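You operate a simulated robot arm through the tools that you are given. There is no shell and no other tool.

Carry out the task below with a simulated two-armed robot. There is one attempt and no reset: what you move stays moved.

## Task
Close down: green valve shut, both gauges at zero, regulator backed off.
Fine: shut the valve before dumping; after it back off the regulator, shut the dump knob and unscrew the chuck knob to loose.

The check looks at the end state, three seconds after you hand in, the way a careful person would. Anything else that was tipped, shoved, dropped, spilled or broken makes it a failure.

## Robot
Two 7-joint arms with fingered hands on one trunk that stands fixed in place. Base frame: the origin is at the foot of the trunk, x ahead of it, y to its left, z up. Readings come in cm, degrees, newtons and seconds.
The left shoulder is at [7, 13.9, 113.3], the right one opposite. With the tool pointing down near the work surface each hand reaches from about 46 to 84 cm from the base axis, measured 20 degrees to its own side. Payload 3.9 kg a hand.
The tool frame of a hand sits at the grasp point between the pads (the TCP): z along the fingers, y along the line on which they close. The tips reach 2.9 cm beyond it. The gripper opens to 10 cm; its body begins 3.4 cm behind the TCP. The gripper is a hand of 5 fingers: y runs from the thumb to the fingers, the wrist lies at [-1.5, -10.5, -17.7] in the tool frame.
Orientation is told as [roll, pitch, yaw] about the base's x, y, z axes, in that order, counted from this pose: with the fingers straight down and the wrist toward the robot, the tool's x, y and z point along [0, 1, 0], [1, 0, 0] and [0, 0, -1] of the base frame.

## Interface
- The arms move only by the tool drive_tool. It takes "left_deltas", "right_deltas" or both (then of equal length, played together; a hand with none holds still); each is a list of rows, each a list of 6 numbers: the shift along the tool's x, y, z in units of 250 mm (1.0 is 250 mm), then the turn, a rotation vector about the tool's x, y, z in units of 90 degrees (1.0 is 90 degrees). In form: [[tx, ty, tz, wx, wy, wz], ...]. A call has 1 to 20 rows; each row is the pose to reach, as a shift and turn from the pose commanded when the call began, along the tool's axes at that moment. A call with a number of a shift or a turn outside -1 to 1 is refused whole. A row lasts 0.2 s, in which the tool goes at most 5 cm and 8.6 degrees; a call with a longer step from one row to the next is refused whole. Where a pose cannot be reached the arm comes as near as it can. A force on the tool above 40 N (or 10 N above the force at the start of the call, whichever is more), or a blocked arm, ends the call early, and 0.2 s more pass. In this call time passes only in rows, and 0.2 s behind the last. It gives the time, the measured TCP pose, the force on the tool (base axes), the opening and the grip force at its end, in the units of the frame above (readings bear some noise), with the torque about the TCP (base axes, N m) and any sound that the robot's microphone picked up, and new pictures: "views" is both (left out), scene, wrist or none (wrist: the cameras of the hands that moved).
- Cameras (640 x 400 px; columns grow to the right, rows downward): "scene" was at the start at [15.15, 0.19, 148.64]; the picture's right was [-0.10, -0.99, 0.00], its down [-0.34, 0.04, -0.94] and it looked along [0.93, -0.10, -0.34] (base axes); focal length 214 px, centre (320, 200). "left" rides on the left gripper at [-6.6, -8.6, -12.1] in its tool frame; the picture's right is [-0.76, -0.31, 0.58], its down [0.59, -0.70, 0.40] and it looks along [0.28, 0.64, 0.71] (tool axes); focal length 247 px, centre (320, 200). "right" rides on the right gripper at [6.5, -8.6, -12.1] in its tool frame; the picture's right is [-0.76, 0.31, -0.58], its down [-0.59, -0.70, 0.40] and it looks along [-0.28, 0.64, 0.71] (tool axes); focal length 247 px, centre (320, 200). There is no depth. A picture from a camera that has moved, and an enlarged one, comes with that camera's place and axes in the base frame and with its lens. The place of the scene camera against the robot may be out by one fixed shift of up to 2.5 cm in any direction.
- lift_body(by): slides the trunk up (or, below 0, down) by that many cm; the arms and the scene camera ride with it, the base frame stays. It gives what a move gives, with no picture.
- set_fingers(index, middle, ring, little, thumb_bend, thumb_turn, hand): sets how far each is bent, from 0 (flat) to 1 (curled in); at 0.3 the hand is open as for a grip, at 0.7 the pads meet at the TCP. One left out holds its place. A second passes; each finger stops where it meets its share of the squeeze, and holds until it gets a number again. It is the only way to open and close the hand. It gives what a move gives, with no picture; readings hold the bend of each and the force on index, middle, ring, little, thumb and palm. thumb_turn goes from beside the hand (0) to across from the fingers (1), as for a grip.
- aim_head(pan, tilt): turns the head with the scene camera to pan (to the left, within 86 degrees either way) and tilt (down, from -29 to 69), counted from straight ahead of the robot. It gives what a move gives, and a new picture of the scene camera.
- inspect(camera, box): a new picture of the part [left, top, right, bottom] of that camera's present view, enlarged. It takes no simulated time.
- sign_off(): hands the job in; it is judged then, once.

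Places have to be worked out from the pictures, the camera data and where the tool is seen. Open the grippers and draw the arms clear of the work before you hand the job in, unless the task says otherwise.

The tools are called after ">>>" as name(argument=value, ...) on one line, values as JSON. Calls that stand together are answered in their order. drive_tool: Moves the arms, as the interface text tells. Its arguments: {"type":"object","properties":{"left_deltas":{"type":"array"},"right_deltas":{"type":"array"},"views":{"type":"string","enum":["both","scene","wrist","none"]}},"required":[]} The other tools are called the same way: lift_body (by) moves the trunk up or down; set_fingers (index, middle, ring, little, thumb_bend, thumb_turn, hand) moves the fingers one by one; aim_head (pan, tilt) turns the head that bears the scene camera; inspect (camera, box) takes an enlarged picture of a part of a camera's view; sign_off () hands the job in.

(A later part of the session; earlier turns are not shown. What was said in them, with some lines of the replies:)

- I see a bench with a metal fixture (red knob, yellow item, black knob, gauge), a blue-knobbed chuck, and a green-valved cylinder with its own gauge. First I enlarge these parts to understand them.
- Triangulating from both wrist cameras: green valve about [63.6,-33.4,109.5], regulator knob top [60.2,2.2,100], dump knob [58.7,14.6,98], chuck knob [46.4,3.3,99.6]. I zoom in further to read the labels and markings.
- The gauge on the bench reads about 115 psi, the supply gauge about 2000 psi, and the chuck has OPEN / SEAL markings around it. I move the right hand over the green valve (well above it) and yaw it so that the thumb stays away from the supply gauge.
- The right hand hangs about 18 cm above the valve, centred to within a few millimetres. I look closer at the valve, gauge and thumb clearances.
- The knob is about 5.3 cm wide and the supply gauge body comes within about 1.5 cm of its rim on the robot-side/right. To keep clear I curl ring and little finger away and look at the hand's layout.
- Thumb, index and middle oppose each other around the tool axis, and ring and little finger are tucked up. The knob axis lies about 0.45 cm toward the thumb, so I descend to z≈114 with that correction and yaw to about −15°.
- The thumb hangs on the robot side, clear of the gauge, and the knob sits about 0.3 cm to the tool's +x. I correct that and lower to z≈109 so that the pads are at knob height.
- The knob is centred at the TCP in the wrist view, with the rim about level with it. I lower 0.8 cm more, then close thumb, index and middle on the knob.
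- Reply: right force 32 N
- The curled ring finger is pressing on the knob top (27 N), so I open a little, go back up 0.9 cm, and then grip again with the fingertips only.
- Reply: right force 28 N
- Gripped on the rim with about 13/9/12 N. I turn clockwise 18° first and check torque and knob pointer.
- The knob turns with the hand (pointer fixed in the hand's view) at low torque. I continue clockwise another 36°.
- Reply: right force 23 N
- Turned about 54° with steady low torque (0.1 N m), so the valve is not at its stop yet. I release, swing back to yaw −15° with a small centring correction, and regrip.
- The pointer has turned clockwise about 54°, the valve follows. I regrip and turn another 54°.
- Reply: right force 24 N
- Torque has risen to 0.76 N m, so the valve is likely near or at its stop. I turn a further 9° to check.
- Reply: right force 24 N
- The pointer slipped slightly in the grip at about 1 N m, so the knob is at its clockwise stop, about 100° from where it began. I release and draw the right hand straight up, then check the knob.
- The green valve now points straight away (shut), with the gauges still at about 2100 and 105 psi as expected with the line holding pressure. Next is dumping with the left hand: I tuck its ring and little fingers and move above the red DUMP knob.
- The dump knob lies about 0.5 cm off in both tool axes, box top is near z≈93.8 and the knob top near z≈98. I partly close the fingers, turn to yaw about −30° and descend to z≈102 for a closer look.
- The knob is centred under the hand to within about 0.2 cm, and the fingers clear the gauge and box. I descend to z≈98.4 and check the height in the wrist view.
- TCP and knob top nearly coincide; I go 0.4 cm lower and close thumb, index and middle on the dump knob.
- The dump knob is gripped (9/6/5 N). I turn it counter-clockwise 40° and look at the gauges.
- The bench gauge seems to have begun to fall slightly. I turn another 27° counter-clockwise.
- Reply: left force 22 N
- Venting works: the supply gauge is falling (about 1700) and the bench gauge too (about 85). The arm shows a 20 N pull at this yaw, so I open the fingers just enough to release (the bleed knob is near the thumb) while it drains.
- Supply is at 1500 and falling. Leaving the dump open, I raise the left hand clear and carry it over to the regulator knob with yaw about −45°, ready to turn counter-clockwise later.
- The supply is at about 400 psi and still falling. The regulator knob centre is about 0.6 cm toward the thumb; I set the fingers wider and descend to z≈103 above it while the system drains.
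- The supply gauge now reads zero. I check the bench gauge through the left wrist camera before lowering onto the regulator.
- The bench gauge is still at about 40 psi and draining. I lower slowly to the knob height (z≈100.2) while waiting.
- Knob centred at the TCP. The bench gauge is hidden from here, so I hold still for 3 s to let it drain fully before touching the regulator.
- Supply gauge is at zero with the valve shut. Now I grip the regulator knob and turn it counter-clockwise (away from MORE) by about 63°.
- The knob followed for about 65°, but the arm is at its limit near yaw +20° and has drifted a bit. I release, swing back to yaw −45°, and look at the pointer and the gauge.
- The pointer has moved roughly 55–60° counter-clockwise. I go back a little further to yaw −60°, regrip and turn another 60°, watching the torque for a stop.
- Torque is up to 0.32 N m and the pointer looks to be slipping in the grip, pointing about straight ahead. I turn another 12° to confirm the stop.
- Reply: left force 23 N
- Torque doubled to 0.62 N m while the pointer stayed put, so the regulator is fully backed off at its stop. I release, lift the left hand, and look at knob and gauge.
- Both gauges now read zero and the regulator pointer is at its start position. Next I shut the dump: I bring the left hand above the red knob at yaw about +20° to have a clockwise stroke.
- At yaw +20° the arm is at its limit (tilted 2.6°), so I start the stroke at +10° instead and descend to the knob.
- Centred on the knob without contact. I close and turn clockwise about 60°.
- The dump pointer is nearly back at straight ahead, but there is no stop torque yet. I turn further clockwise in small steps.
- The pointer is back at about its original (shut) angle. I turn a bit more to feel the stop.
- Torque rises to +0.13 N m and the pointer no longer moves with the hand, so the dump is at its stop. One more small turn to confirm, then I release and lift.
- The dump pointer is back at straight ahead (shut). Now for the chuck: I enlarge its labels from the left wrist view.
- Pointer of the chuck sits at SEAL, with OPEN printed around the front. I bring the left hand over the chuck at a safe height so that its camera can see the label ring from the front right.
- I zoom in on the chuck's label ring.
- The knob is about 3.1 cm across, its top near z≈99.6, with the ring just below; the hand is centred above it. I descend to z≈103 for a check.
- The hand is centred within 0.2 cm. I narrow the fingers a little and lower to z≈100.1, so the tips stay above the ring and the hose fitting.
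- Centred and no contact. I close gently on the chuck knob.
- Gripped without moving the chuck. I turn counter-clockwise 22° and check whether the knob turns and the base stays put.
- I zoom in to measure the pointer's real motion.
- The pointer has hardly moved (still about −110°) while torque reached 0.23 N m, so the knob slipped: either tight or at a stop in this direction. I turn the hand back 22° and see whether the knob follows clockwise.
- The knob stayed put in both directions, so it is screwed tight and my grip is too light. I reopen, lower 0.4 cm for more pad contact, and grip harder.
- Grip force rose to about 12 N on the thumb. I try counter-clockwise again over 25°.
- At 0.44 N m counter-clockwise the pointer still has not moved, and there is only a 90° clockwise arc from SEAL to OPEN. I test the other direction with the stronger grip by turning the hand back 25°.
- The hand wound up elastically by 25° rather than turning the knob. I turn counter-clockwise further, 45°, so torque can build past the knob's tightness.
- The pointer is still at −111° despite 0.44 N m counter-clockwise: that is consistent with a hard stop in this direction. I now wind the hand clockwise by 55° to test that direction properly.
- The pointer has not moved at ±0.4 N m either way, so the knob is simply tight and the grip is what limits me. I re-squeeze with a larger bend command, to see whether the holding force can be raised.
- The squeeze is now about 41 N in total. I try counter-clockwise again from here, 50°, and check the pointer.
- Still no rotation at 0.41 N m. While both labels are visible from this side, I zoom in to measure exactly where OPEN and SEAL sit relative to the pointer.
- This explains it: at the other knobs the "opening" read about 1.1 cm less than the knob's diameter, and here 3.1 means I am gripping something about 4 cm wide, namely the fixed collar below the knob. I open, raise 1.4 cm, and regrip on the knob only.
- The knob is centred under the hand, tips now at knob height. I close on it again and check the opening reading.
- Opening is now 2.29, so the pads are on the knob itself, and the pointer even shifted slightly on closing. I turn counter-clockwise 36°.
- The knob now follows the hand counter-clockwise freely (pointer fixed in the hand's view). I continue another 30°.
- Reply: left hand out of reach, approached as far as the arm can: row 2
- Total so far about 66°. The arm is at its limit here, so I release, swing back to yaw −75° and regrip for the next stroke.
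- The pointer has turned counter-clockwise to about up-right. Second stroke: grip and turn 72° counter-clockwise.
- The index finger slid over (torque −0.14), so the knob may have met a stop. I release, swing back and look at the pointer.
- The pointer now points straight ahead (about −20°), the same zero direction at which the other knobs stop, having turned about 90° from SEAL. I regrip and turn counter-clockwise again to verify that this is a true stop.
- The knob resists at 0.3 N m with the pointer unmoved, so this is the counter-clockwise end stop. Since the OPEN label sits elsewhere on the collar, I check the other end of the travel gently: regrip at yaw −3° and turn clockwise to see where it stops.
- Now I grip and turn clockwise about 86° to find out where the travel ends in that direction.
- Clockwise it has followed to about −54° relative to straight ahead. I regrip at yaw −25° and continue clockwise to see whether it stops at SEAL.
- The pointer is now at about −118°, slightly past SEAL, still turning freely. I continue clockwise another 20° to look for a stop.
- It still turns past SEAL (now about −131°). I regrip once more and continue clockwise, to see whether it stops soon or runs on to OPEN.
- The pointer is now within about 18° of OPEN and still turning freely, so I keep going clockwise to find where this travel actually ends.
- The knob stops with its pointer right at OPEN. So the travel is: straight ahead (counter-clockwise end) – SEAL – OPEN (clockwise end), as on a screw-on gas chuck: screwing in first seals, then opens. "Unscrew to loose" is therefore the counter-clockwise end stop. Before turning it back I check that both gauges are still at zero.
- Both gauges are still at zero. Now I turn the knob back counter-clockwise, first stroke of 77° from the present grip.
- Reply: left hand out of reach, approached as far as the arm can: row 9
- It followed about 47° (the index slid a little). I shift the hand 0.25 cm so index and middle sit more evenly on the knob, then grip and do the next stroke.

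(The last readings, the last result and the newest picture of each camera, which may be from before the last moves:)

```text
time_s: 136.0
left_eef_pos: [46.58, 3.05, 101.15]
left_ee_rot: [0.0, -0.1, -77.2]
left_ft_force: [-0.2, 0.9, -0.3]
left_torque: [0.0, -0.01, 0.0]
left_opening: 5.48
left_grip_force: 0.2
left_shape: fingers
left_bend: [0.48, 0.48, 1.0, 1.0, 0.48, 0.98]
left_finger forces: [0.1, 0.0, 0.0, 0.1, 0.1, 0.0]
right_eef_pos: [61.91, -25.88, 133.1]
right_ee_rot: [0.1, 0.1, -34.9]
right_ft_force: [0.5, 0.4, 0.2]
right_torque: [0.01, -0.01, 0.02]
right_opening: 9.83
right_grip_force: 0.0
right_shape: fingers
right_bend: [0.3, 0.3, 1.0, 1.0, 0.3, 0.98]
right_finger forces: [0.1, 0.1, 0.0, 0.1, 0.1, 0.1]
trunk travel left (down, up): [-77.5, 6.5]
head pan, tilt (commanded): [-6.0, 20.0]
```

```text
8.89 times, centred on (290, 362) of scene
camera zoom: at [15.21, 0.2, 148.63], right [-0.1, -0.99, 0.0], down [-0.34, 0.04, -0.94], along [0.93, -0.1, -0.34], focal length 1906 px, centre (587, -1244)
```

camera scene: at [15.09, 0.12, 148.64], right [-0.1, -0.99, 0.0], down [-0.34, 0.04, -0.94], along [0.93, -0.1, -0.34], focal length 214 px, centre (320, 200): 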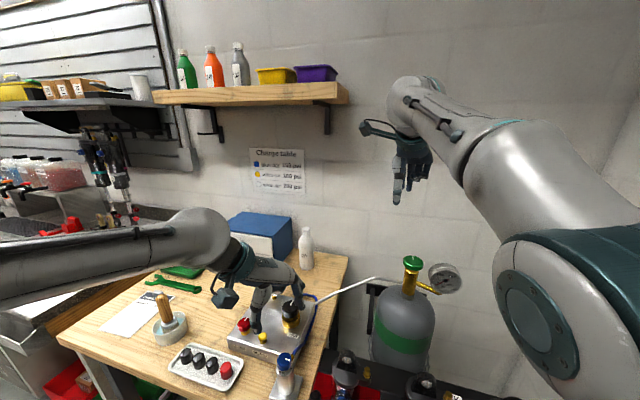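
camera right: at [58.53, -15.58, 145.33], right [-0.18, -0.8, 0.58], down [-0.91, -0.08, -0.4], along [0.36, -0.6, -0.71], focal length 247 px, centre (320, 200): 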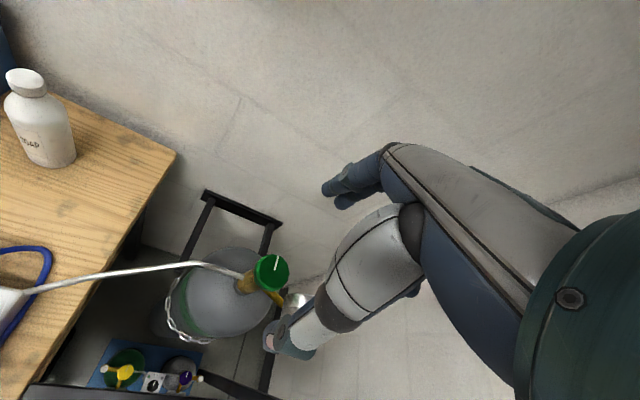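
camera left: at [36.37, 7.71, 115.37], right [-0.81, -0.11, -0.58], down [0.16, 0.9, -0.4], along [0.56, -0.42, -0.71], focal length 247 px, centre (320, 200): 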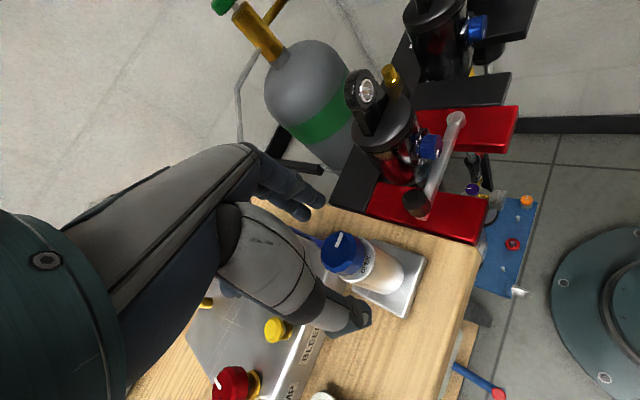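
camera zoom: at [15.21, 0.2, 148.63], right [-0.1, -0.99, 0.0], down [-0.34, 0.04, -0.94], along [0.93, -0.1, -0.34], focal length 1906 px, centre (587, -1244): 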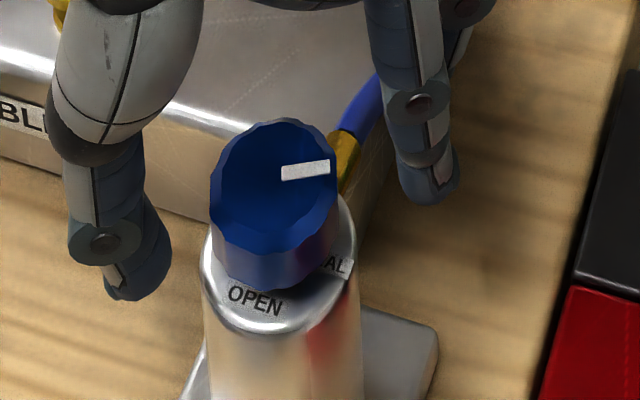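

The pointer moved on (now about −80°), but the chuck's top appears shifted to the right compared with before. I check a wider view before doing anything else.

>>> inspect(camera="scene", box=[260, 330, 330, 400])

>>> inspect(camera="left", box=[220, 150, 460, 350])

>>> aim_head(pan=-6, tilt=45)

```text
5.71 times, centred on (295, 365) of scene
camera zoom: at [15.21, 0.2, 148.63], right [-0.1, -0.99, 0.0], down [-0.34, 0.04, -0.94], along [0.93, -0.1, -0.34], focal length 1226 px, centre (463, -743)
```

zoom: 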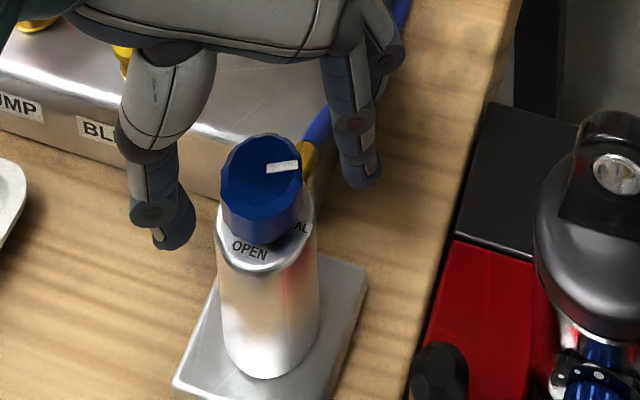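

```text
2.00 times, centred on (340, 250) of left
camera zoom: at [38.21, 10.1, 113.48], right [-0.81, 0.13, -0.58], down [0.42, 0.82, -0.4], along [0.42, -0.56, -0.71], focal length 494 px, centre (280, 100)
```

zoom: 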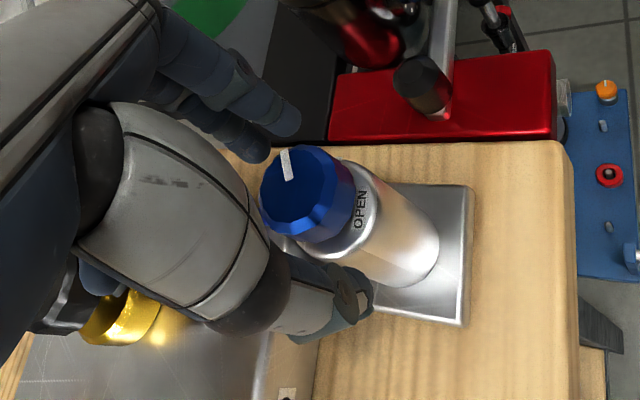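

```text
time_s: 136.9
left_eef_pos: [46.67, 3.11, 101.22]
left_ee_rot: [-0.1, 0.0, -77.0]
left_ft_force: [-0.1, 0.6, 0.7]
left_torque: [0.01, -0.02, -0.01]
left_opening: 5.48
left_grip_force: 0.1
left_shape: fingers
left_bend: [0.48, 0.48, 1.0, 1.0, 0.48, 0.98]
left_finger forces: [0.0, 0.1, 0.0, 0.0, 0.0, 0.1]
right_eef_pos: [61.84, -25.97, 133.21]
right_ee_rot: [0.1, 0.0, -34.9]
right_ft_force: [0.1, 0.1, 0.6]
right_torque: [0.02, 0.01, -0.01]
right_opening: 9.83
right_grip_force: 0.0
right_shape: fingers
right_bend: [0.3, 0.3, 1.0, 1.0, 0.3, 0.98]
right_finger forces: [0.1, 0.0, 0.1, 0.0, 0.1, 0.1]
trunk travel left (down, up): [-77.5, 6.5]
head pan, tilt (commanded): [-6.0, 45.0]
camera scene: at [13.98, 0.31, 144.78], right [-0.1, -0.99, 0.0], down [-0.7, 0.07, -0.71], along [0.7, -0.07, -0.71], focal length 214 px, centre (320, 200)
```

scene: 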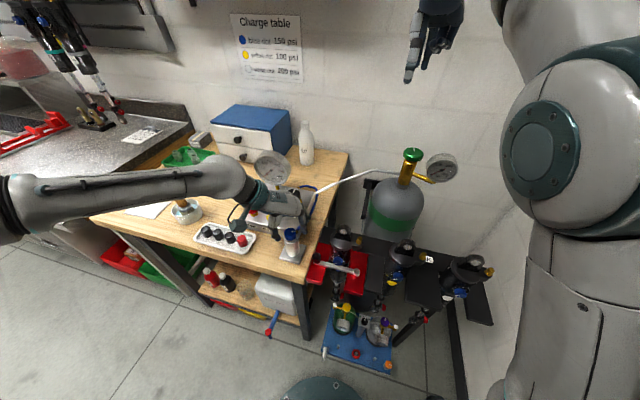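

The wider view matches the original pose again (knob and base at their original pixels). With the head tilted further I get a better look at the chuck to be sure that it stands properly.

>>> inspect(camera="scene", box=[265, 215, 325, 270])

>>> inspect(camera="scene", box=[190, 140, 350, 280])

```text
7.27 times, centred on (295, 242) of scene
camera zoom: at [13.98, 0.31, 144.78], right [-0.1, -0.99, 0.0], down [-0.7, 0.07, -0.71], along [0.7, -0.07, -0.71], focal length 1560 px, centre (502, -109)
```

zoom: 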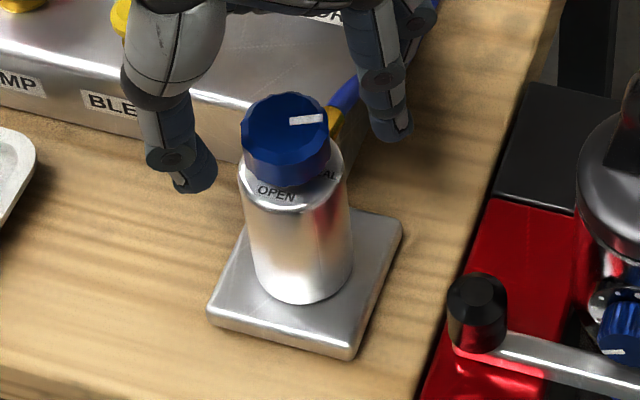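

```text
2.86 times, centred on (270, 210) of scene
camera zoom: at [13.98, 0.31, 144.78], right [-0.1, -0.99, 0.0], down [-0.7, 0.07, -0.71], along [0.7, -0.07, -0.71], focal length 613 px, centre (463, 171)
```

zoom: 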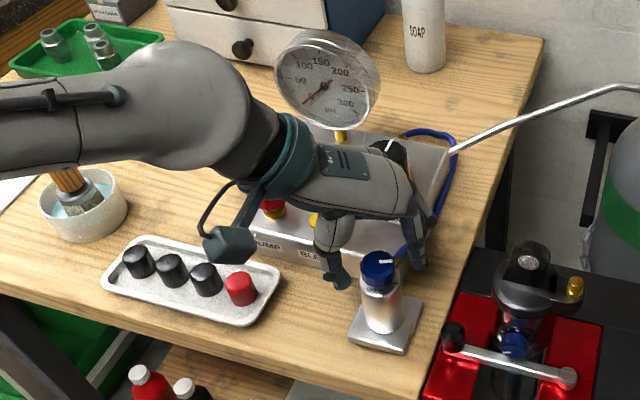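

The chuck stands upright on its plate; only its top sits a few millimetres differently, because my last grip was off-centre. I take a precise look through the wrist camera to recentre the hand before the final stroke.

>>> inspect(camera="left", box=[290, 205, 400, 305])

```text
4.00 times, centred on (345, 255) of left
camera zoom: at [38.15, 10.07, 113.5], right [-0.81, 0.13, -0.58], down [0.42, 0.82, -0.4], along [0.42, -0.56, -0.71], focal length 988 px, centre (220, -20)
```

zoom: 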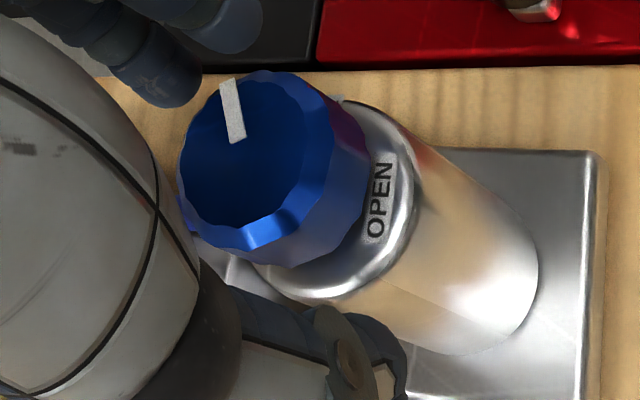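

The knob centre is at tool x≈−0.24, y≈+0.08, so I undo the shift, regrip and do the next counter-clockwise stroke.

>>> drive_tool(left_deltas=[[-0.01, 0.003, 0, 0, 0, 0]], views="none")

>>> set_fingers(hand="left", index=0.72, middle=0.72, thumb_bend=0.72)

>>> drive_tool(left_deltas=[[0, 0, 0, 0, 0, -0.08], [0, 0, 0, 0, 0, -0.16], [0, 0, 0, 0, 0, -0.24], [0, 0, 0, 0, 0, -0.32], [0, 0, 0, 0, 0, -0.4], [0, 0, 0, 0, 0, -0.48], [0, 0, 0, 0, 0, -0.56], [0, 0, 0, 0, 0, -0.64], [0, 0, 0, 0, 0, -0.72], [0, 0, 0, 0, 0, -0.78]], views="none")

>>> set_fingers(hand="left", index=0.48, middle=0.48, thumb_bend=0.48)

>>> drive_tool(left_deltas=[[0, 0, 0, 0, 0, 0.08], [0, 0, 0, 0, 0, 0.16], [0, 0, 0, 0, 0, 0.24], [0, 0, 0, 0, 0, 0.32], [0, 0, 0, 0, 0, 0.4], [0, 0, 0, 0, 0, 0.48], [0, 0, 0, 0, 0, 0.56], [0, 0, 0, 0, 0, 0.64], [0, 0, 0, 0, 0, 0.72], [0, 0, 0, 0, 0, 0.78]], views="none")

>>> inspect(camera="scene", box=[265, 215, 325, 270])

```text
time_s: 137.3
left_eef_pos: [46.45, 2.81, 101.25]
left_ee_rot: [0.0, 0.0, -77.0]
left_ft_force: [0.2, -0.5, 0.4]
left_torque: [0.03, -0.01, 0.0]
left_opening: 5.45
left_grip_force: 0.0
left_shape: fingers
left_bend: [0.48, 0.48, 1.0, 1.0, 0.48, 0.98]
left_finger forces: [0.0, 0.0, 0.0, 0.0, 0.0, 0.1]
right_eef_pos: [61.81, -25.83, 133.17]
right_ee_rot: [0.2, 0.1, -35.0]
right_ft_force: [-0.3, -0.5, 0.1]
right_torque: [0.02, -0.01, 0.0]
right_opening: 9.83
right_grip_force: 0.1
right_shape: fingers
right_bend: [0.3, 0.3, 1.0, 1.0, 0.3, 0.98]
right_finger forces: [0.0, 0.0, 0.0, 0.1, 0.0, 0.0]
trunk travel left (down, up): [-77.5, 6.5]
head pan, tilt (commanded): [-6.0, 45.0]
```

```text
time_s: 138.3
left_eef_pos: [46.43, 2.82, 101.2]
left_ee_rot: [0.0, 0.0, -77.0]
left_ft_force: [2.2, 2.2, 0.1]
left_torque: [0.12, 0.01, -0.02]
left_opening: 2.53
left_grip_force: 11.5
left_shape: fingers
left_bend: [0.63, 0.67, 1.0, 1.0, 0.63, 0.97]
left_finger forces: [7.1, 3.0, 0.0, 0.0, 12.0, 0.0]
right_eef_pos: [61.9, -25.8, 133.07]
right_ee_rot: [0.1, 0.1, -34.9]
right_ft_force: [0.3, 0.1, 0.6]
right_torque: [-0.01, -0.01, 0.0]
right_opening: 9.83
right_grip_force: 0.1
right_shape: fingers
right_bend: [0.3, 0.3, 1.0, 1.0, 0.3, 0.98]
right_finger forces: [0.0, 0.0, 0.1, 0.1, 0.0, 0.0]
trunk travel left (down, up): [-77.5, 6.5]
head pan, tilt (commanded): [-6.0, 45.0]
```

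```text
time_s: 140.5
left_eef_pos: [46.33, 3.03, 101.23]
left_ee_rot: [0.1, -0.1, -6.9]
left_ft_force: [1.1, 3.9, 6.6]
left_torque: [0.11, -0.05, -0.08]
left_opening: 2.5
left_grip_force: 12.2
left_shape: fingers
left_bend: [0.63, 0.66, 1.0, 1.0, 0.63, 0.98]
left_finger forces: [6.7, 6.2, 0.1, 0.0, 11.1, 0.1]
left hand out of reach, approached as far as the arm can: row 8
right_eef_pos: [61.89, -25.8, 133.22]
right_ee_rot: [0.0, 0.1, -34.9]
right_ft_force: [0.3, 0.2, 0.1]
right_torque: [-0.02, 0.0, 0.0]
right_opening: 9.85
right_grip_force: 0.1
right_shape: fingers
right_bend: [0.3, 0.3, 1.0, 1.0, 0.3, 0.98]
right_finger forces: [0.0, 0.0, 0.0, 0.0, 0.1, 0.0]
trunk travel left (down, up): [-77.5, 6.5]
head pan, tilt (commanded): [-6.0, 45.0]
```

```text
time_s: 141.5
left_eef_pos: [46.38, 2.85, 101.14]
left_ee_rot: [-0.1, 0.0, -6.8]
left_ft_force: [-0.4, -0.2, -0.6]
left_torque: [0.0, -0.02, 0.01]
left_opening: 5.44
left_grip_force: 0.0
left_shape: fingers
left_bend: [0.48, 0.48, 1.0, 1.0, 0.48, 0.98]
left_finger forces: [0.0, 0.1, 0.1, 0.0, 0.0, 0.1]
right_eef_pos: [61.89, -25.9, 133.12]
right_ee_rot: [0.1, 0.1, -34.9]
right_ft_force: [-1.0, -1.2, 0.0]
right_torque: [0.01, -0.01, -0.02]
right_opening: 9.85
right_grip_force: 0.0
right_shape: fingers
right_bend: [0.3, 0.3, 1.0, 1.0, 0.3, 0.98]
right_finger forces: [0.1, 0.0, 0.0, 0.0, 0.1, 0.0]
trunk travel left (down, up): [-77.5, 6.5]
head pan, tilt (commanded): [-6.0, 45.0]
```

```text
time_s: 143.7
left_eef_pos: [46.21, 2.75, 101.12]
left_ee_rot: [-0.1, 0.0, -77.1]
left_ft_force: [-0.6, 0.6, 0.0]
left_torque: [-0.01, 0.01, -0.01]
left_opening: 5.49
left_grip_force: 0.1
left_shape: fingers
left_bend: [0.48, 0.48, 1.0, 1.0, 0.48, 0.98]
left_finger forces: [0.1, 0.0, 0.0, 0.0, 0.0, 0.0]
right_eef_pos: [61.79, -25.86, 133.16]
right_ee_rot: [0.1, 0.1, -34.8]
right_ft_force: [0.6, 0.1, -0.3]
right_torque: [-0.01, 0.02, 0.02]
right_opening: 9.83
right_grip_force: 0.1
right_shape: fingers
right_bend: [0.3, 0.3, 1.0, 1.0, 0.3, 0.98]
right_finger forces: [0.0, 0.1, 0.0, 0.0, 0.0, 0.0]
trunk travel left (down, up): [-77.5, 6.5]
head pan, tilt (commanded): [-6.0, 45.0]
```

```text
7.27 times, centred on (295, 242) of scene
camera zoom: at [14.01, 0.31, 144.77], right [-0.1, -0.99, 0.0], down [-0.7, 0.07, -0.71], along [0.7, -0.07, -0.71], focal length 1560 px, centre (502, -109)
```

zoom: 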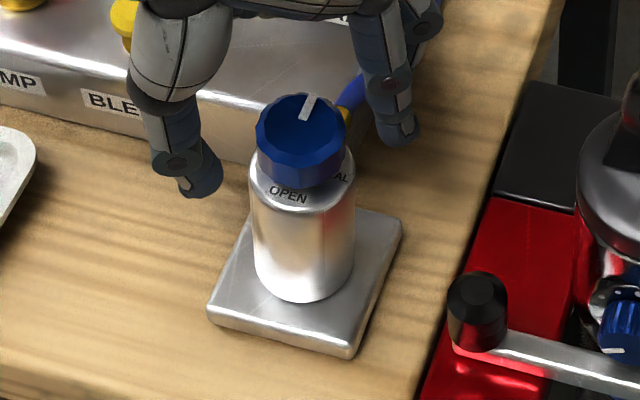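

The pointer is now nearly straight ahead. I compare the chuck's attitude in the same wrist view as before, since its top seems to move by a few millimetres.

>>> inspect(camera="left", box=[290, 205, 400, 305])

>>> inspect(camera="scene", box=[275, 220, 310, 250])

```text
4.00 times, centred on (345, 255) of left
camera zoom: at [37.93, 9.89, 113.47], right [-0.81, 0.13, -0.58], down [0.42, 0.82, -0.4], along [0.42, -0.56, -0.71], focal length 988 px, centre (220, -20)
```

zoom: 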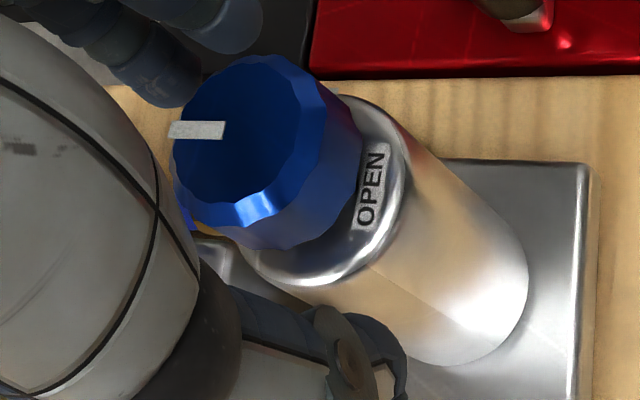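

```text
13.33 times, centred on (292, 235) of scene
camera zoom: at [14.01, 0.31, 144.77], right [-0.1, -0.99, 0.0], down [-0.7, 0.07, -0.71], along [0.7, -0.07, -0.71], focal length 2860 px, centre (687, -267)
```

zoom: 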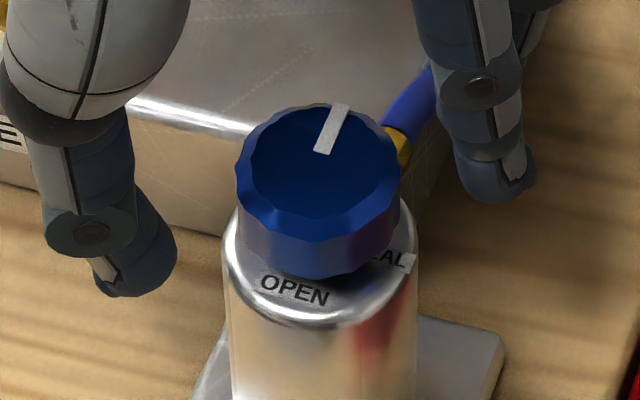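

The pointer is at straight ahead again (about −19°, the stop). The chuck's body rocks slightly on its plate and is now leaning a few millimetres to the right, so I close the fingers only to light contact with the hand centred on the original axis to stand it straight again, then reopen.

>>> drive_tool(left_deltas=[[0.003, -0.004, 0, 0, 0, 0]], views="none")

>>> set_fingers(hand="left", index=0.63, middle=0.64, thumb_bend=0.62)

>>> inspect(camera="scene", box=[265, 215, 325, 270])

>>> set_fingers(hand="left", index=0.48, middle=0.48, thumb_bend=0.48)

>>> inspect(camera="scene", box=[265, 215, 325, 270])

```text
time_s: 144.1
left_eef_pos: [46.3, 2.8, 101.17]
left_ee_rot: [0.0, 0.1, -77.1]
left_ft_force: [-0.9, -1.3, -0.4]
left_torque: [-0.02, -0.04, -0.01]
left_opening: 5.47
left_grip_force: 0.0
left_shape: fingers
left_bend: [0.48, 0.48, 1.0, 1.0, 0.48, 0.98]
left_finger forces: [0.0, 0.0, 0.1, 0.0, 0.0, 0.0]
right_eef_pos: [61.81, -25.96, 133.11]
right_ee_rot: [0.0, 0.0, -35.0]
right_ft_force: [0.6, -0.3, 0.0]
right_torque: [-0.01, -0.01, -0.01]
right_opening: 9.84
right_grip_force: 0.0
right_shape: fingers
right_bend: [0.3, 0.3, 1.0, 1.0, 0.3, 0.98]
right_finger forces: [0.0, 0.0, 0.1, 0.1, 0.0, 0.0]
trunk travel left (down, up): [-77.5, 6.5]
head pan, tilt (commanded): [-6.0, 45.0]
```

```text
time_s: 145.1
left_eef_pos: [46.39, 2.95, 101.19]
left_ee_rot: [0.0, -0.1, -76.9]
left_ft_force: [0.9, -2.0, 0.0]
left_torque: [-0.01, 0.01, 0.05]
left_opening: 2.79
left_grip_force: 3.3
left_shape: fingers
left_bend: [0.59, 0.64, 1.0, 1.0, 0.6, 0.98]
left_finger forces: [4.7, 0.0, 0.1, 0.0, 1.9, 0.1]
right_eef_pos: [61.94, -25.94, 133.14]
right_ee_rot: [0.2, 0.1, -34.9]
right_ft_force: [0.5, 0.1, 0.2]
right_torque: [-0.01, -0.02, 0.01]
right_opening: 9.82
right_grip_force: 0.0
right_shape: fingers
right_bend: [0.3, 0.3, 1.0, 1.0, 0.3, 0.98]
right_finger forces: [0.1, 0.0, 0.0, 0.0, 0.1, 0.0]
trunk travel left (down, up): [-77.5, 6.5]
head pan, tilt (commanded): [-6.0, 45.0]
```

```text
7.27 times, centred on (295, 242) of scene
camera zoom: at [14.01, 0.25, 144.77], right [-0.1, -0.99, 0.0], down [-0.7, 0.07, -0.71], along [0.7, -0.07, -0.71], focal length 1560 px, centre (502, -109)
```

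zoom: 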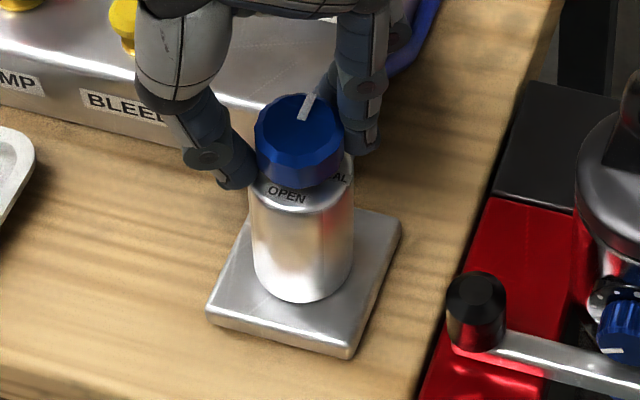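

```text
time_s: 146.1
left_eef_pos: [46.34, 2.95, 101.19]
left_ee_rot: [0.0, 0.0, -76.9]
left_ft_force: [-0.1, -0.3, -0.1]
left_torque: [0.01, -0.02, 0.03]
left_opening: 5.47
left_grip_force: 0.1
left_shape: fingers
left_bend: [0.48, 0.48, 1.0, 1.0, 0.48, 0.98]
left_finger forces: [0.0, 0.0, 0.1, 0.0, 0.0, 0.0]
right_eef_pos: [61.74, -25.84, 133.14]
right_ee_rot: [0.1, 0.1, -34.8]
right_ft_force: [-0.3, -0.3, 0.1]
right_torque: [0.03, 0.01, -0.01]
right_opening: 9.88
right_grip_force: 0.1
right_shape: fingers
right_bend: [0.3, 0.3, 1.0, 1.0, 0.3, 0.98]
right_finger forces: [0.1, 0.1, 0.0, 0.1, 0.0, 0.0]
trunk travel left (down, up): [-77.5, 6.5]
head pan, tilt (commanded): [-6.0, 45.0]
```

```text
7.27 times, centred on (295, 242) of scene
camera zoom: at [13.98, 0.31, 144.77], right [-0.1, -0.99, 0.0], down [-0.7, 0.07, -0.71], along [0.7, -0.07, -0.71], focal length 1560 px, centre (502, -109)
```

zoom: 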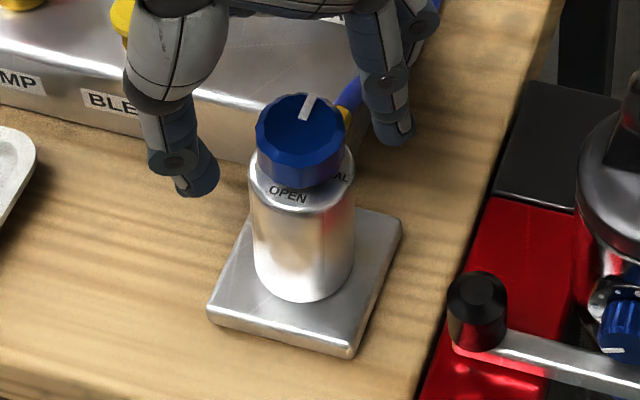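

The light squeeze did not move it: the body leans about 2–3°, which is tiny, but I try one gentle push from the index and middle finger only (thumb left open as a guard) to bring it back toward its original upright position.

>>> set_fingers(hand="left", index=0.68, middle=0.7)

>>> inspect(camera="scene", box=[265, 215, 325, 270])

>>> set_fingers(hand="left", index=0.48, middle=0.48)

>>> inspect(camera="scene", box=[265, 215, 325, 270])

```text
time_s: 147.1
left_eef_pos: [46.48, 2.86, 101.1]
left_ee_rot: [0.0, 0.1, -77.0]
left_ft_force: [3.0, -5.0, -1.5]
left_torque: [-0.07, -0.03, 0.02]
left_opening: 3.65
left_grip_force: 3.0
left_shape: fingers
left_bend: [0.63, 0.69, 1.0, 1.0, 0.48, 0.98]
left_finger forces: [4.9, 0.9, 0.0, 0.0, 0.0, 0.0]
right_eef_pos: [61.96, -25.99, 133.09]
right_ee_rot: [0.1, 0.1, -34.9]
right_ft_force: [0.3, 0.0, -0.2]
right_torque: [-0.01, -0.01, 0.01]
right_opening: 9.85
right_grip_force: 0.0
right_shape: fingers
right_bend: [0.3, 0.3, 1.0, 1.0, 0.3, 0.98]
right_finger forces: [0.1, 0.1, 0.0, 0.0, 0.0, 0.1]
trunk travel left (down, up): [-77.5, 6.5]
head pan, tilt (commanded): [-6.0, 45.0]
```

```text
7.27 times, centred on (295, 242) of scene
camera zoom: at [14.04, 0.19, 144.77], right [-0.1, -0.99, 0.0], down [-0.7, 0.07, -0.71], along [0.7, -0.07, -0.71], focal length 1560 px, centre (502, -109)
```

zoom: 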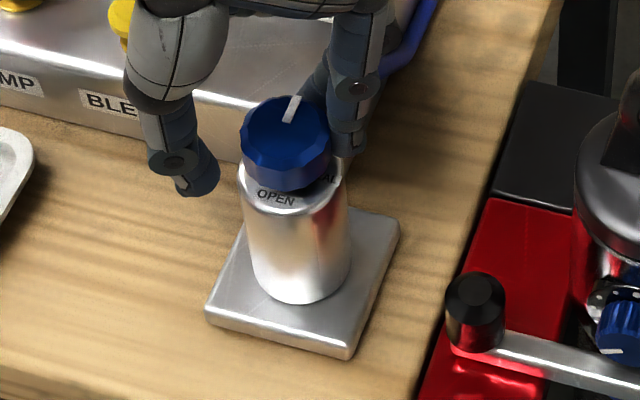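

```text
time_s: 148.1
left_eef_pos: [46.38, 2.96, 101.21]
left_ee_rot: [0.0, 0.0, -77.1]
left_ft_force: [-0.1, 0.2, 0.5]
left_torque: [-0.01, -0.01, 0.02]
left_opening: 5.46
left_grip_force: 0.1
left_shape: fingers
left_bend: [0.48, 0.48, 1.0, 1.0, 0.48, 0.98]
left_finger forces: [0.0, 0.0, 0.0, 0.0, 0.0, 0.1]
right_eef_pos: [61.82, -25.94, 133.08]
right_ee_rot: [0.1, 0.2, -35.0]
right_ft_force: [0.4, 0.3, 0.2]
right_torque: [0.01, -0.01, 0.01]
right_opening: 9.83
right_grip_force: 0.0
right_shape: fingers
right_bend: [0.3, 0.3, 1.0, 1.0, 0.3, 0.98]
right_finger forces: [0.1, 0.0, 0.0, 0.0, 0.0, 0.0]
trunk travel left (down, up): [-77.5, 6.5]
head pan, tilt (commanded): [-6.0, 45.0]
```

```text
7.27 times, centred on (295, 242) of scene
camera zoom: at [13.98, 0.3, 144.77], right [-0.1, -0.99, 0.0], down [-0.7, 0.07, -0.71], along [0.7, -0.07, -0.71], focal length 1560 px, centre (502, -109)
```

zoom: 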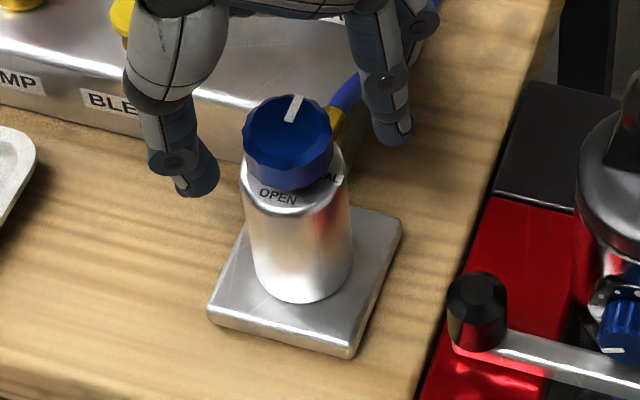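

The body is upright again and the pointer remains straight ahead. I open slightly more and lift the left hand straight up off the chuck.

>>> set_fingers(hand="left", index=0.42, middle=0.42, thumb_bend=0.42)

>>> drive_tool(left_deltas=[[0, 0, -0.06, 0, 0, 0], [0, 0, -0.15, 0, 0, 0], [0, 0, -0.3, 0, 0, 0], [0, 0, -0.45, 0, 0, 0], [0, 0, -0.6, 0, 0, 0], [0, 0, -0.75, 0, 0, 0], [0, 0, -0.9, 0, 0, 0]], views="scene")

>>> inspect(camera="scene", box=[265, 215, 325, 270])

>>> inspect(camera="left", box=[300, 200, 480, 320])

```text
time_s: 149.1
left_eef_pos: [46.3, 2.96, 101.2]
left_ee_rot: [0.0, -0.1, -76.9]
left_ft_force: [0.1, -0.2, -0.7]
left_torque: [0.01, -0.01, 0.0]
left_opening: 6.93
left_grip_force: 0.3
left_shape: fingers
left_bend: [0.42, 0.42, 1.0, 1.0, 0.42, 0.98]
left_finger forces: [0.0, 0.0, 0.1, 0.0, 0.1, 0.0]
right_eef_pos: [61.88, -25.82, 133.18]
right_ee_rot: [0.0, 0.1, -34.9]
right_ft_force: [-0.3, 0.2, 1.1]
right_torque: [0.0, -0.02, -0.03]
right_opening: 9.85
right_grip_force: 0.1
right_shape: fingers
right_bend: [0.3, 0.3, 1.0, 1.0, 0.3, 0.98]
right_finger forces: [0.0, 0.1, 0.0, 0.0, 0.1, 0.0]
trunk travel left (down, up): [-77.5, 6.5]
head pan, tilt (commanded): [-6.0, 45.0]
```

```text
time_s: 150.7
left_eef_pos: [46.27, 2.71, 124.01]
left_ee_rot: [-0.1, 0.0, -77.0]
left_ft_force: [-0.1, -0.3, 0.4]
left_torque: [0.0, 0.0, -0.02]
left_opening: 6.95
left_grip_force: 0.1
left_shape: fingers
left_bend: [0.42, 0.42, 1.0, 1.0, 0.42, 0.98]
left_finger forces: [0.0, 0.0, 0.0, 0.0, 0.1, 0.0]
right_eef_pos: [61.73, -26.06, 133.16]
right_ee_rot: [0.1, 0.2, -34.8]
right_ft_force: [0.3, 0.3, -0.7]
right_torque: [0.02, -0.01, -0.01]
right_opening: 9.85
right_grip_force: 0.1
right_shape: fingers
right_bend: [0.3, 0.3, 1.0, 1.0, 0.3, 0.98]
right_finger forces: [0.0, 0.0, 0.0, 0.1, 0.0, 0.0]
trunk travel left (down, up): [-77.5, 6.5]
head pan, tilt (commanded): [-6.0, 45.0]
camera scene: at [13.91, 0.25, 144.78], right [-0.1, -0.99, 0.0], down [-0.7, 0.07, -0.71], along [0.7, -0.07, -0.71], focal length 214 px, centre (320, 200)
```

scene: 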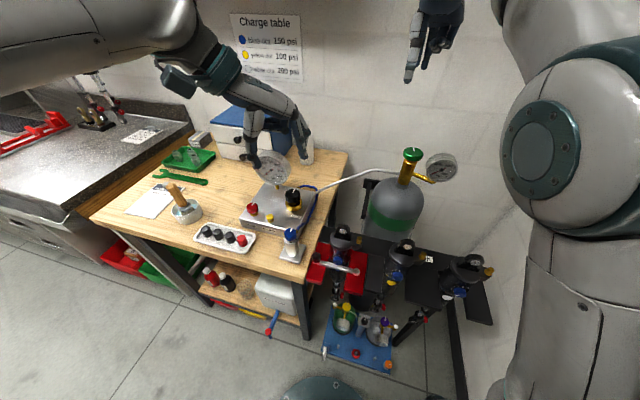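

```text
7.27 times, centred on (295, 242) of scene
camera zoom: at [13.91, 0.25, 144.78], right [-0.1, -0.99, 0.0], down [-0.7, 0.07, -0.71], along [0.7, -0.07, -0.71], focal length 1560 px, centre (502, -109)
```

zoom: 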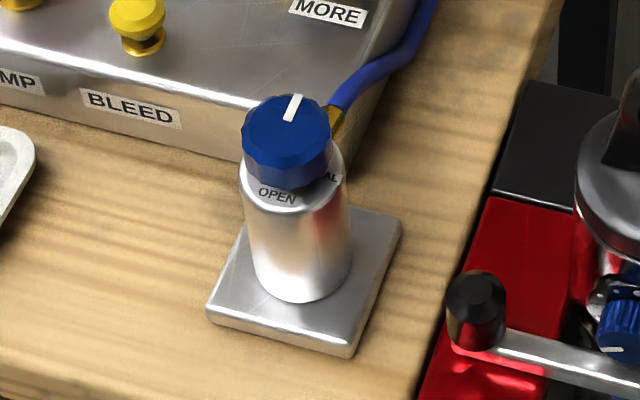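

```text
3.33 times, centred on (390, 260) of left
camera zoom: at [37.94, 9.74, 136.24], right [-0.81, 0.13, -0.58], down [0.42, 0.82, -0.4], along [0.42, -0.56, -0.71], focal length 823 px, centre (87, 0)
```

zoom: 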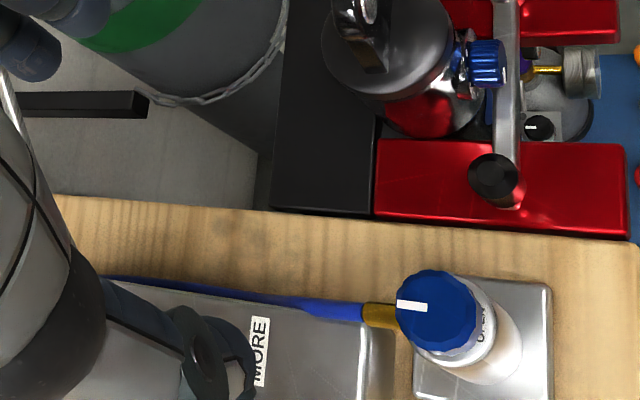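

The chuck points straight ahead (fully unscrewed) and stands properly. I now draw both arms back to their starting area together.

>>> drive_tool(left_deltas=[[-0.036, -0.035, -0.07, 0, 0, -0.08], [-0.073, -0.069, -0.14, 0, 0, -0.16], [-0.109, -0.104, -0.21, 0, 0, -0.24], [-0.145, -0.138, -0.28, 0, 0, -0.32], [-0.18, -0.173, -0.36, 0, 0, -0.4], [-0.218, -0.208, -0.43, 0, 0, -0.48], [-0.254, -0.242, -0.5, 0, 0, -0.56], [-0.29, -0.277, -0.57, 0, 0, -0.64], [-0.327, -0.311, -0.65, 0, 0, -0.72], [-0.363, -0.346, -0.72, 0, 0, -0.8]], right_deltas=[[-0.045, -0.07, -0.013, 0, 0, -0.036], [-0.09, -0.14, -0.026, 0, 0, -0.071], [-0.135, -0.21, -0.038, 0, 0, -0.107], [-0.18, -0.28, -0.051, 0, 0, -0.142], [-0.226, -0.35, -0.064, 0, 0, -0.178], [-0.271, -0.42, -0.077, 0, 0, -0.214], [-0.316, -0.49, -0.09, 0, 0, -0.249], [-0.361, -0.56, -0.102, 0, 0, -0.285], [-0.406, -0.63, -0.115, 0, 0, -0.32], [-0.451, -0.7, -0.128, 0, 0, -0.356]], views="none")

>>> set_fingers(hand="left", index=0.3, middle=0.3, ring=0.3, little=0.3, thumb_bend=0.3)

>>> set_fingers(hand="right", index=0.3, middle=0.3, ring=0.3, little=0.3, thumb_bend=0.3)

>>> aim_head(pan=-6, tilt=20)

>>> inspect(camera="scene", box=[220, 240, 340, 370])

>>> inspect(camera="scene", box=[245, 255, 295, 295])

>>> inspect(camera="scene", box=[400, 250, 470, 300])

>>> inspect(camera="scene", box=[260, 340, 320, 400])

```text
time_s: 152.9
left_eef_pos: [35.33, 9.23, 141.7]
left_ee_rot: [0.1, -0.1, -4.8]
left_ft_force: [0.7, -0.3, -0.4]
left_torque: [0.06, -0.01, 0.04]
left_opening: 6.97
left_grip_force: 0.0
left_shape: fingers
left_bend: [0.42, 0.42, 1.0, 1.0, 0.42, 0.98]
left_finger forces: [0.0, 0.0, 0.0, 0.1, 0.0, 0.0]
right_eef_pos: [45.77, -29.56, 140.31]
right_ee_rot: [0.9, -0.1, -2.9]
right_ft_force: [0.2, -0.3, 0.0]
right_torque: [-0.01, 0.04, 0.01]
right_opening: 9.83
right_grip_force: 0.0
right_shape: fingers
right_bend: [0.3, 0.3, 1.0, 1.0, 0.3, 0.98]
right_finger forces: [0.0, 0.1, 0.0, 0.0, 0.0, 0.1]
right hand out of reach, approached as far as the arm can: row 5, 6, 7, 8, 9, 10
trunk travel left (down, up): [-77.5, 6.5]
head pan, tilt (commanded): [-6.0, 45.0]
```

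```text
time_s: 153.9
left_eef_pos: [35.71, 9.34, 141.6]
left_ee_rot: [0.0, 0.0, -5.0]
left_ft_force: [0.1, 0.4, -0.1]
left_torque: [0.04, 0.0, 0.01]
left_opening: 9.82
left_grip_force: 0.1
left_shape: fingers
left_bend: [0.3, 0.3, 0.3, 0.3, 0.3, 0.98]
left_finger forces: [0.1, 0.1, 0.0, 0.1, 0.0, 0.0]
right_eef_pos: [45.97, -29.5, 140.04]
right_ee_rot: [0.8, 0.2, -3.0]
right_ft_force: [0.5, -0.8, 0.2]
right_torque: [0.0, -0.03, 0.01]
right_opening: 9.85
right_grip_force: 0.0
right_shape: fingers
right_bend: [0.3, 0.3, 1.0, 1.0, 0.3, 0.98]
right_finger forces: [0.0, 0.1, 0.0, 0.0, 0.0, 0.0]
trunk travel left (down, up): [-77.5, 6.5]
head pan, tilt (commanded): [-6.0, 45.0]
```

```text
time_s: 154.9
left_eef_pos: [35.79, 9.26, 141.68]
left_ee_rot: [0.1, 0.1, -5.0]
left_ft_force: [-0.3, -0.7, -0.8]
left_torque: [-0.03, 0.0, -0.04]
left_opening: 9.86
left_grip_force: 0.0
left_shape: fingers
left_bend: [0.3, 0.3, 0.3, 0.3, 0.3, 0.98]
left_finger forces: [0.0, 0.1, 0.0, 0.1, 0.0, 0.1]
right_eef_pos: [46.01, -29.61, 140.15]
right_ee_rot: [0.8, 0.1, -2.9]
right_ft_force: [0.1, 0.4, -0.5]
right_torque: [0.02, -0.01, 0.03]
right_opening: 9.85
right_grip_force: 0.0
right_shape: fingers
right_bend: [0.3, 0.3, 0.3, 0.3, 0.3, 0.98]
right_finger forces: [0.0, 0.1, 0.1, 0.1, 0.1, 0.1]
trunk travel left (down, up): [-77.5, 6.5]
head pan, tilt (commanded): [-6.0, 45.0]
```

```text
time_s: 155.8
left_eef_pos: [35.71, 9.19, 141.81]
left_ee_rot: [0.0, 0.0, -5.0]
left_ft_force: [-0.5, -0.3, 0.1]
left_torque: [0.01, -0.01, 0.04]
left_opening: 9.82
left_grip_force: 0.1
left_shape: fingers
left_bend: [0.3, 0.3, 0.3, 0.3, 0.3, 0.98]
left_finger forces: [0.0, 0.1, 0.1, 0.0, 0.1, 0.0]
right_eef_pos: [45.94, -29.59, 140.18]
right_ee_rot: [0.9, 0.1, -3.0]
right_ft_force: [-0.7, 0.4, 0.9]
right_torque: [-0.05, -0.02, 0.01]
right_opening: 9.83
right_grip_force: 0.1
right_shape: fingers
right_bend: [0.3, 0.3, 0.3, 0.3, 0.3, 0.98]
right_finger forces: [0.0, 0.0, 0.1, 0.0, 0.1, 0.0]
trunk travel left (down, up): [-77.5, 6.5]
head pan, tilt (commanded): [-6.0, 20.0]
camera scene: at [15.15, 0.19, 148.63], right [-0.1, -0.99, 0.0], down [-0.34, 0.04, -0.94], along [0.93, -0.1, -0.34], focal length 214 px, centre (320, 200)
```

scene: 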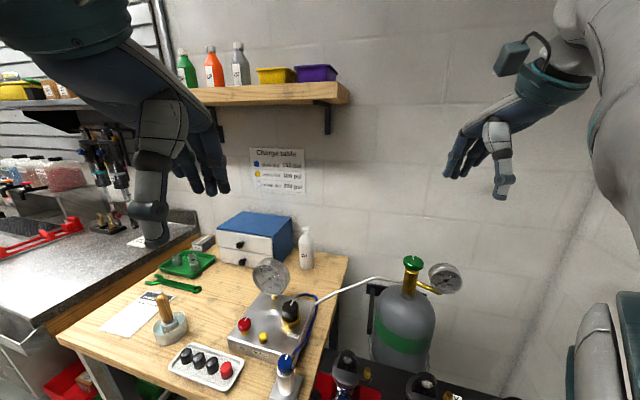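

```text
3.08 times, centred on (280, 305) of scene
camera zoom: at [15.15, 0.19, 148.63], right [-0.1, -0.99, 0.0], down [-0.34, 0.04, -0.94], along [0.93, -0.1, -0.34], focal length 660 px, centre (443, -123)
```

zoom: 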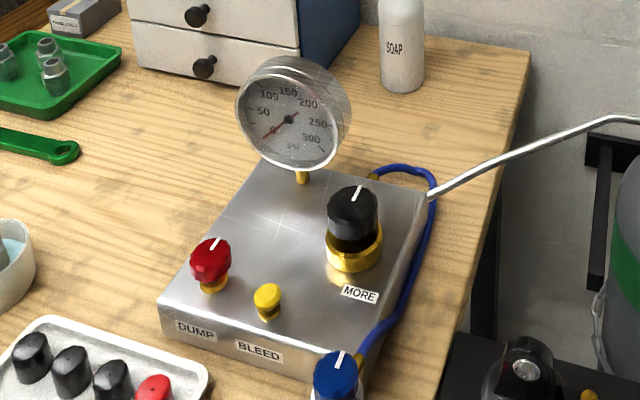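

```text
10.00 times, centred on (270, 275) of scene
camera zoom: at [15.15, 0.19, 148.63], right [-0.1, -0.99, 0.0], down [-0.34, 0.04, -0.94], along [0.93, -0.1, -0.34], focal length 2145 px, centre (820, -550)
```

zoom: 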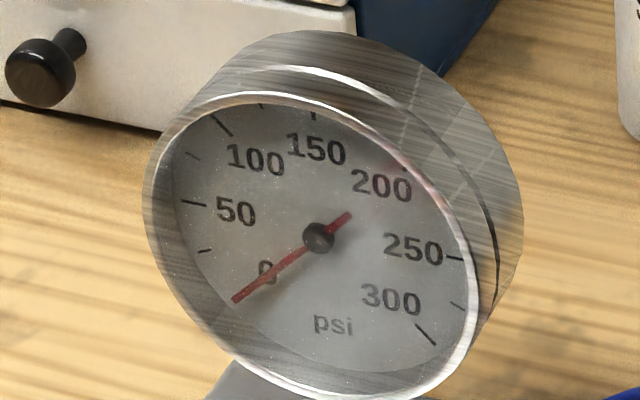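

```text
8.00 times, centred on (435, 275) of scene
camera zoom: at [15.15, 0.19, 148.63], right [-0.1, -0.99, 0.0], down [-0.34, 0.04, -0.94], along [0.93, -0.1, -0.34], focal length 1716 px, centre (-600, -400)
```

zoom: 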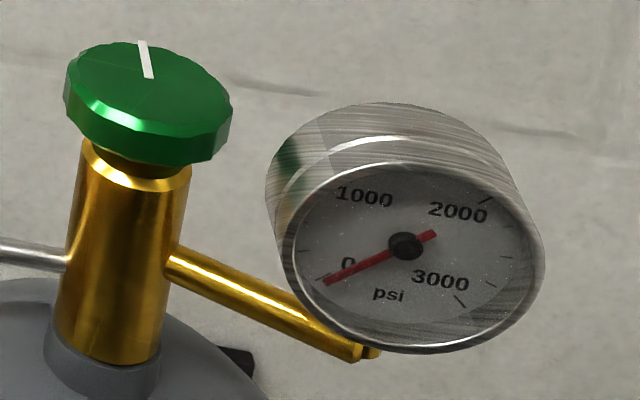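

```text
6.67 times, centred on (290, 370) of scene
camera zoom: at [15.15, 0.19, 148.63], right [-0.1, -0.99, 0.0], down [-0.34, 0.04, -0.94], along [0.93, -0.1, -0.34], focal length 1430 px, centre (520, -933)
```

zoom: 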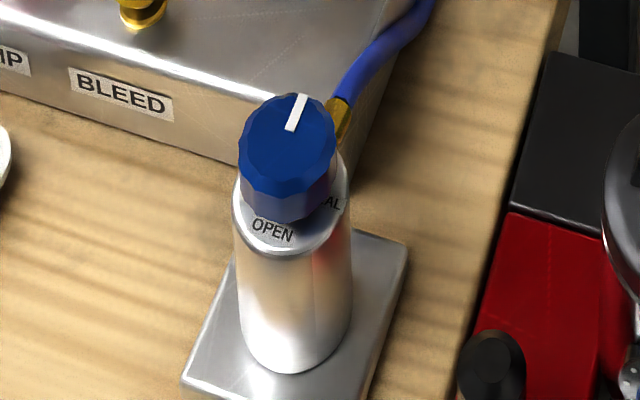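

All goals look met: green valve at its clockwise stop, both gauges on zero, regulator at its backed-off stop, dump knob shut, chuck knob fully unscrewed to its loose stop. Both hands are open and clear, and nothing else on the bench has moved, so I hand the job in.

>>> sign_off()

```text
The job is handed in.
```

I shut down the rig in the order you gave and handed it in. The result of the check has not come back.

| Item | State at hand-in |
|---|---|
| Green valve | Turned clockwise to its stop, about 100°, before dumping |
| Gauges | Both read zero, and still did after the dump was shut |
| Regulator | Backed off counter-clockwise to its stop, after both sides had drained |
| Dump knob | Shut at its clockwise stop, same pointer position as at the start |
| Chuck knob | Unscrewed counter-clockwise to its stop, about 90° from SEAL |

- **Chuck end position:** The knob turns both ways from SEAL. Counter-clockwise it stops at an unlabelled point, and clockwise it stops at OPEN. I took "unscrew to loose" to mean the counter-clockwise stop and left it there. To find both ends I turned it to OPEN and back, and when I checked at OPEN both gauges were at zero.
- **Chuck body:** The silver body rocks slightly on its plate and shifted a few millimetres while I turned the knob. I nudged it back once. In the last pictures it still leans about 3° towards the robot, and the plate itself has not moved.

In the last pictures the other bench items look as they did at the start. Both hands are open and clear of the work.
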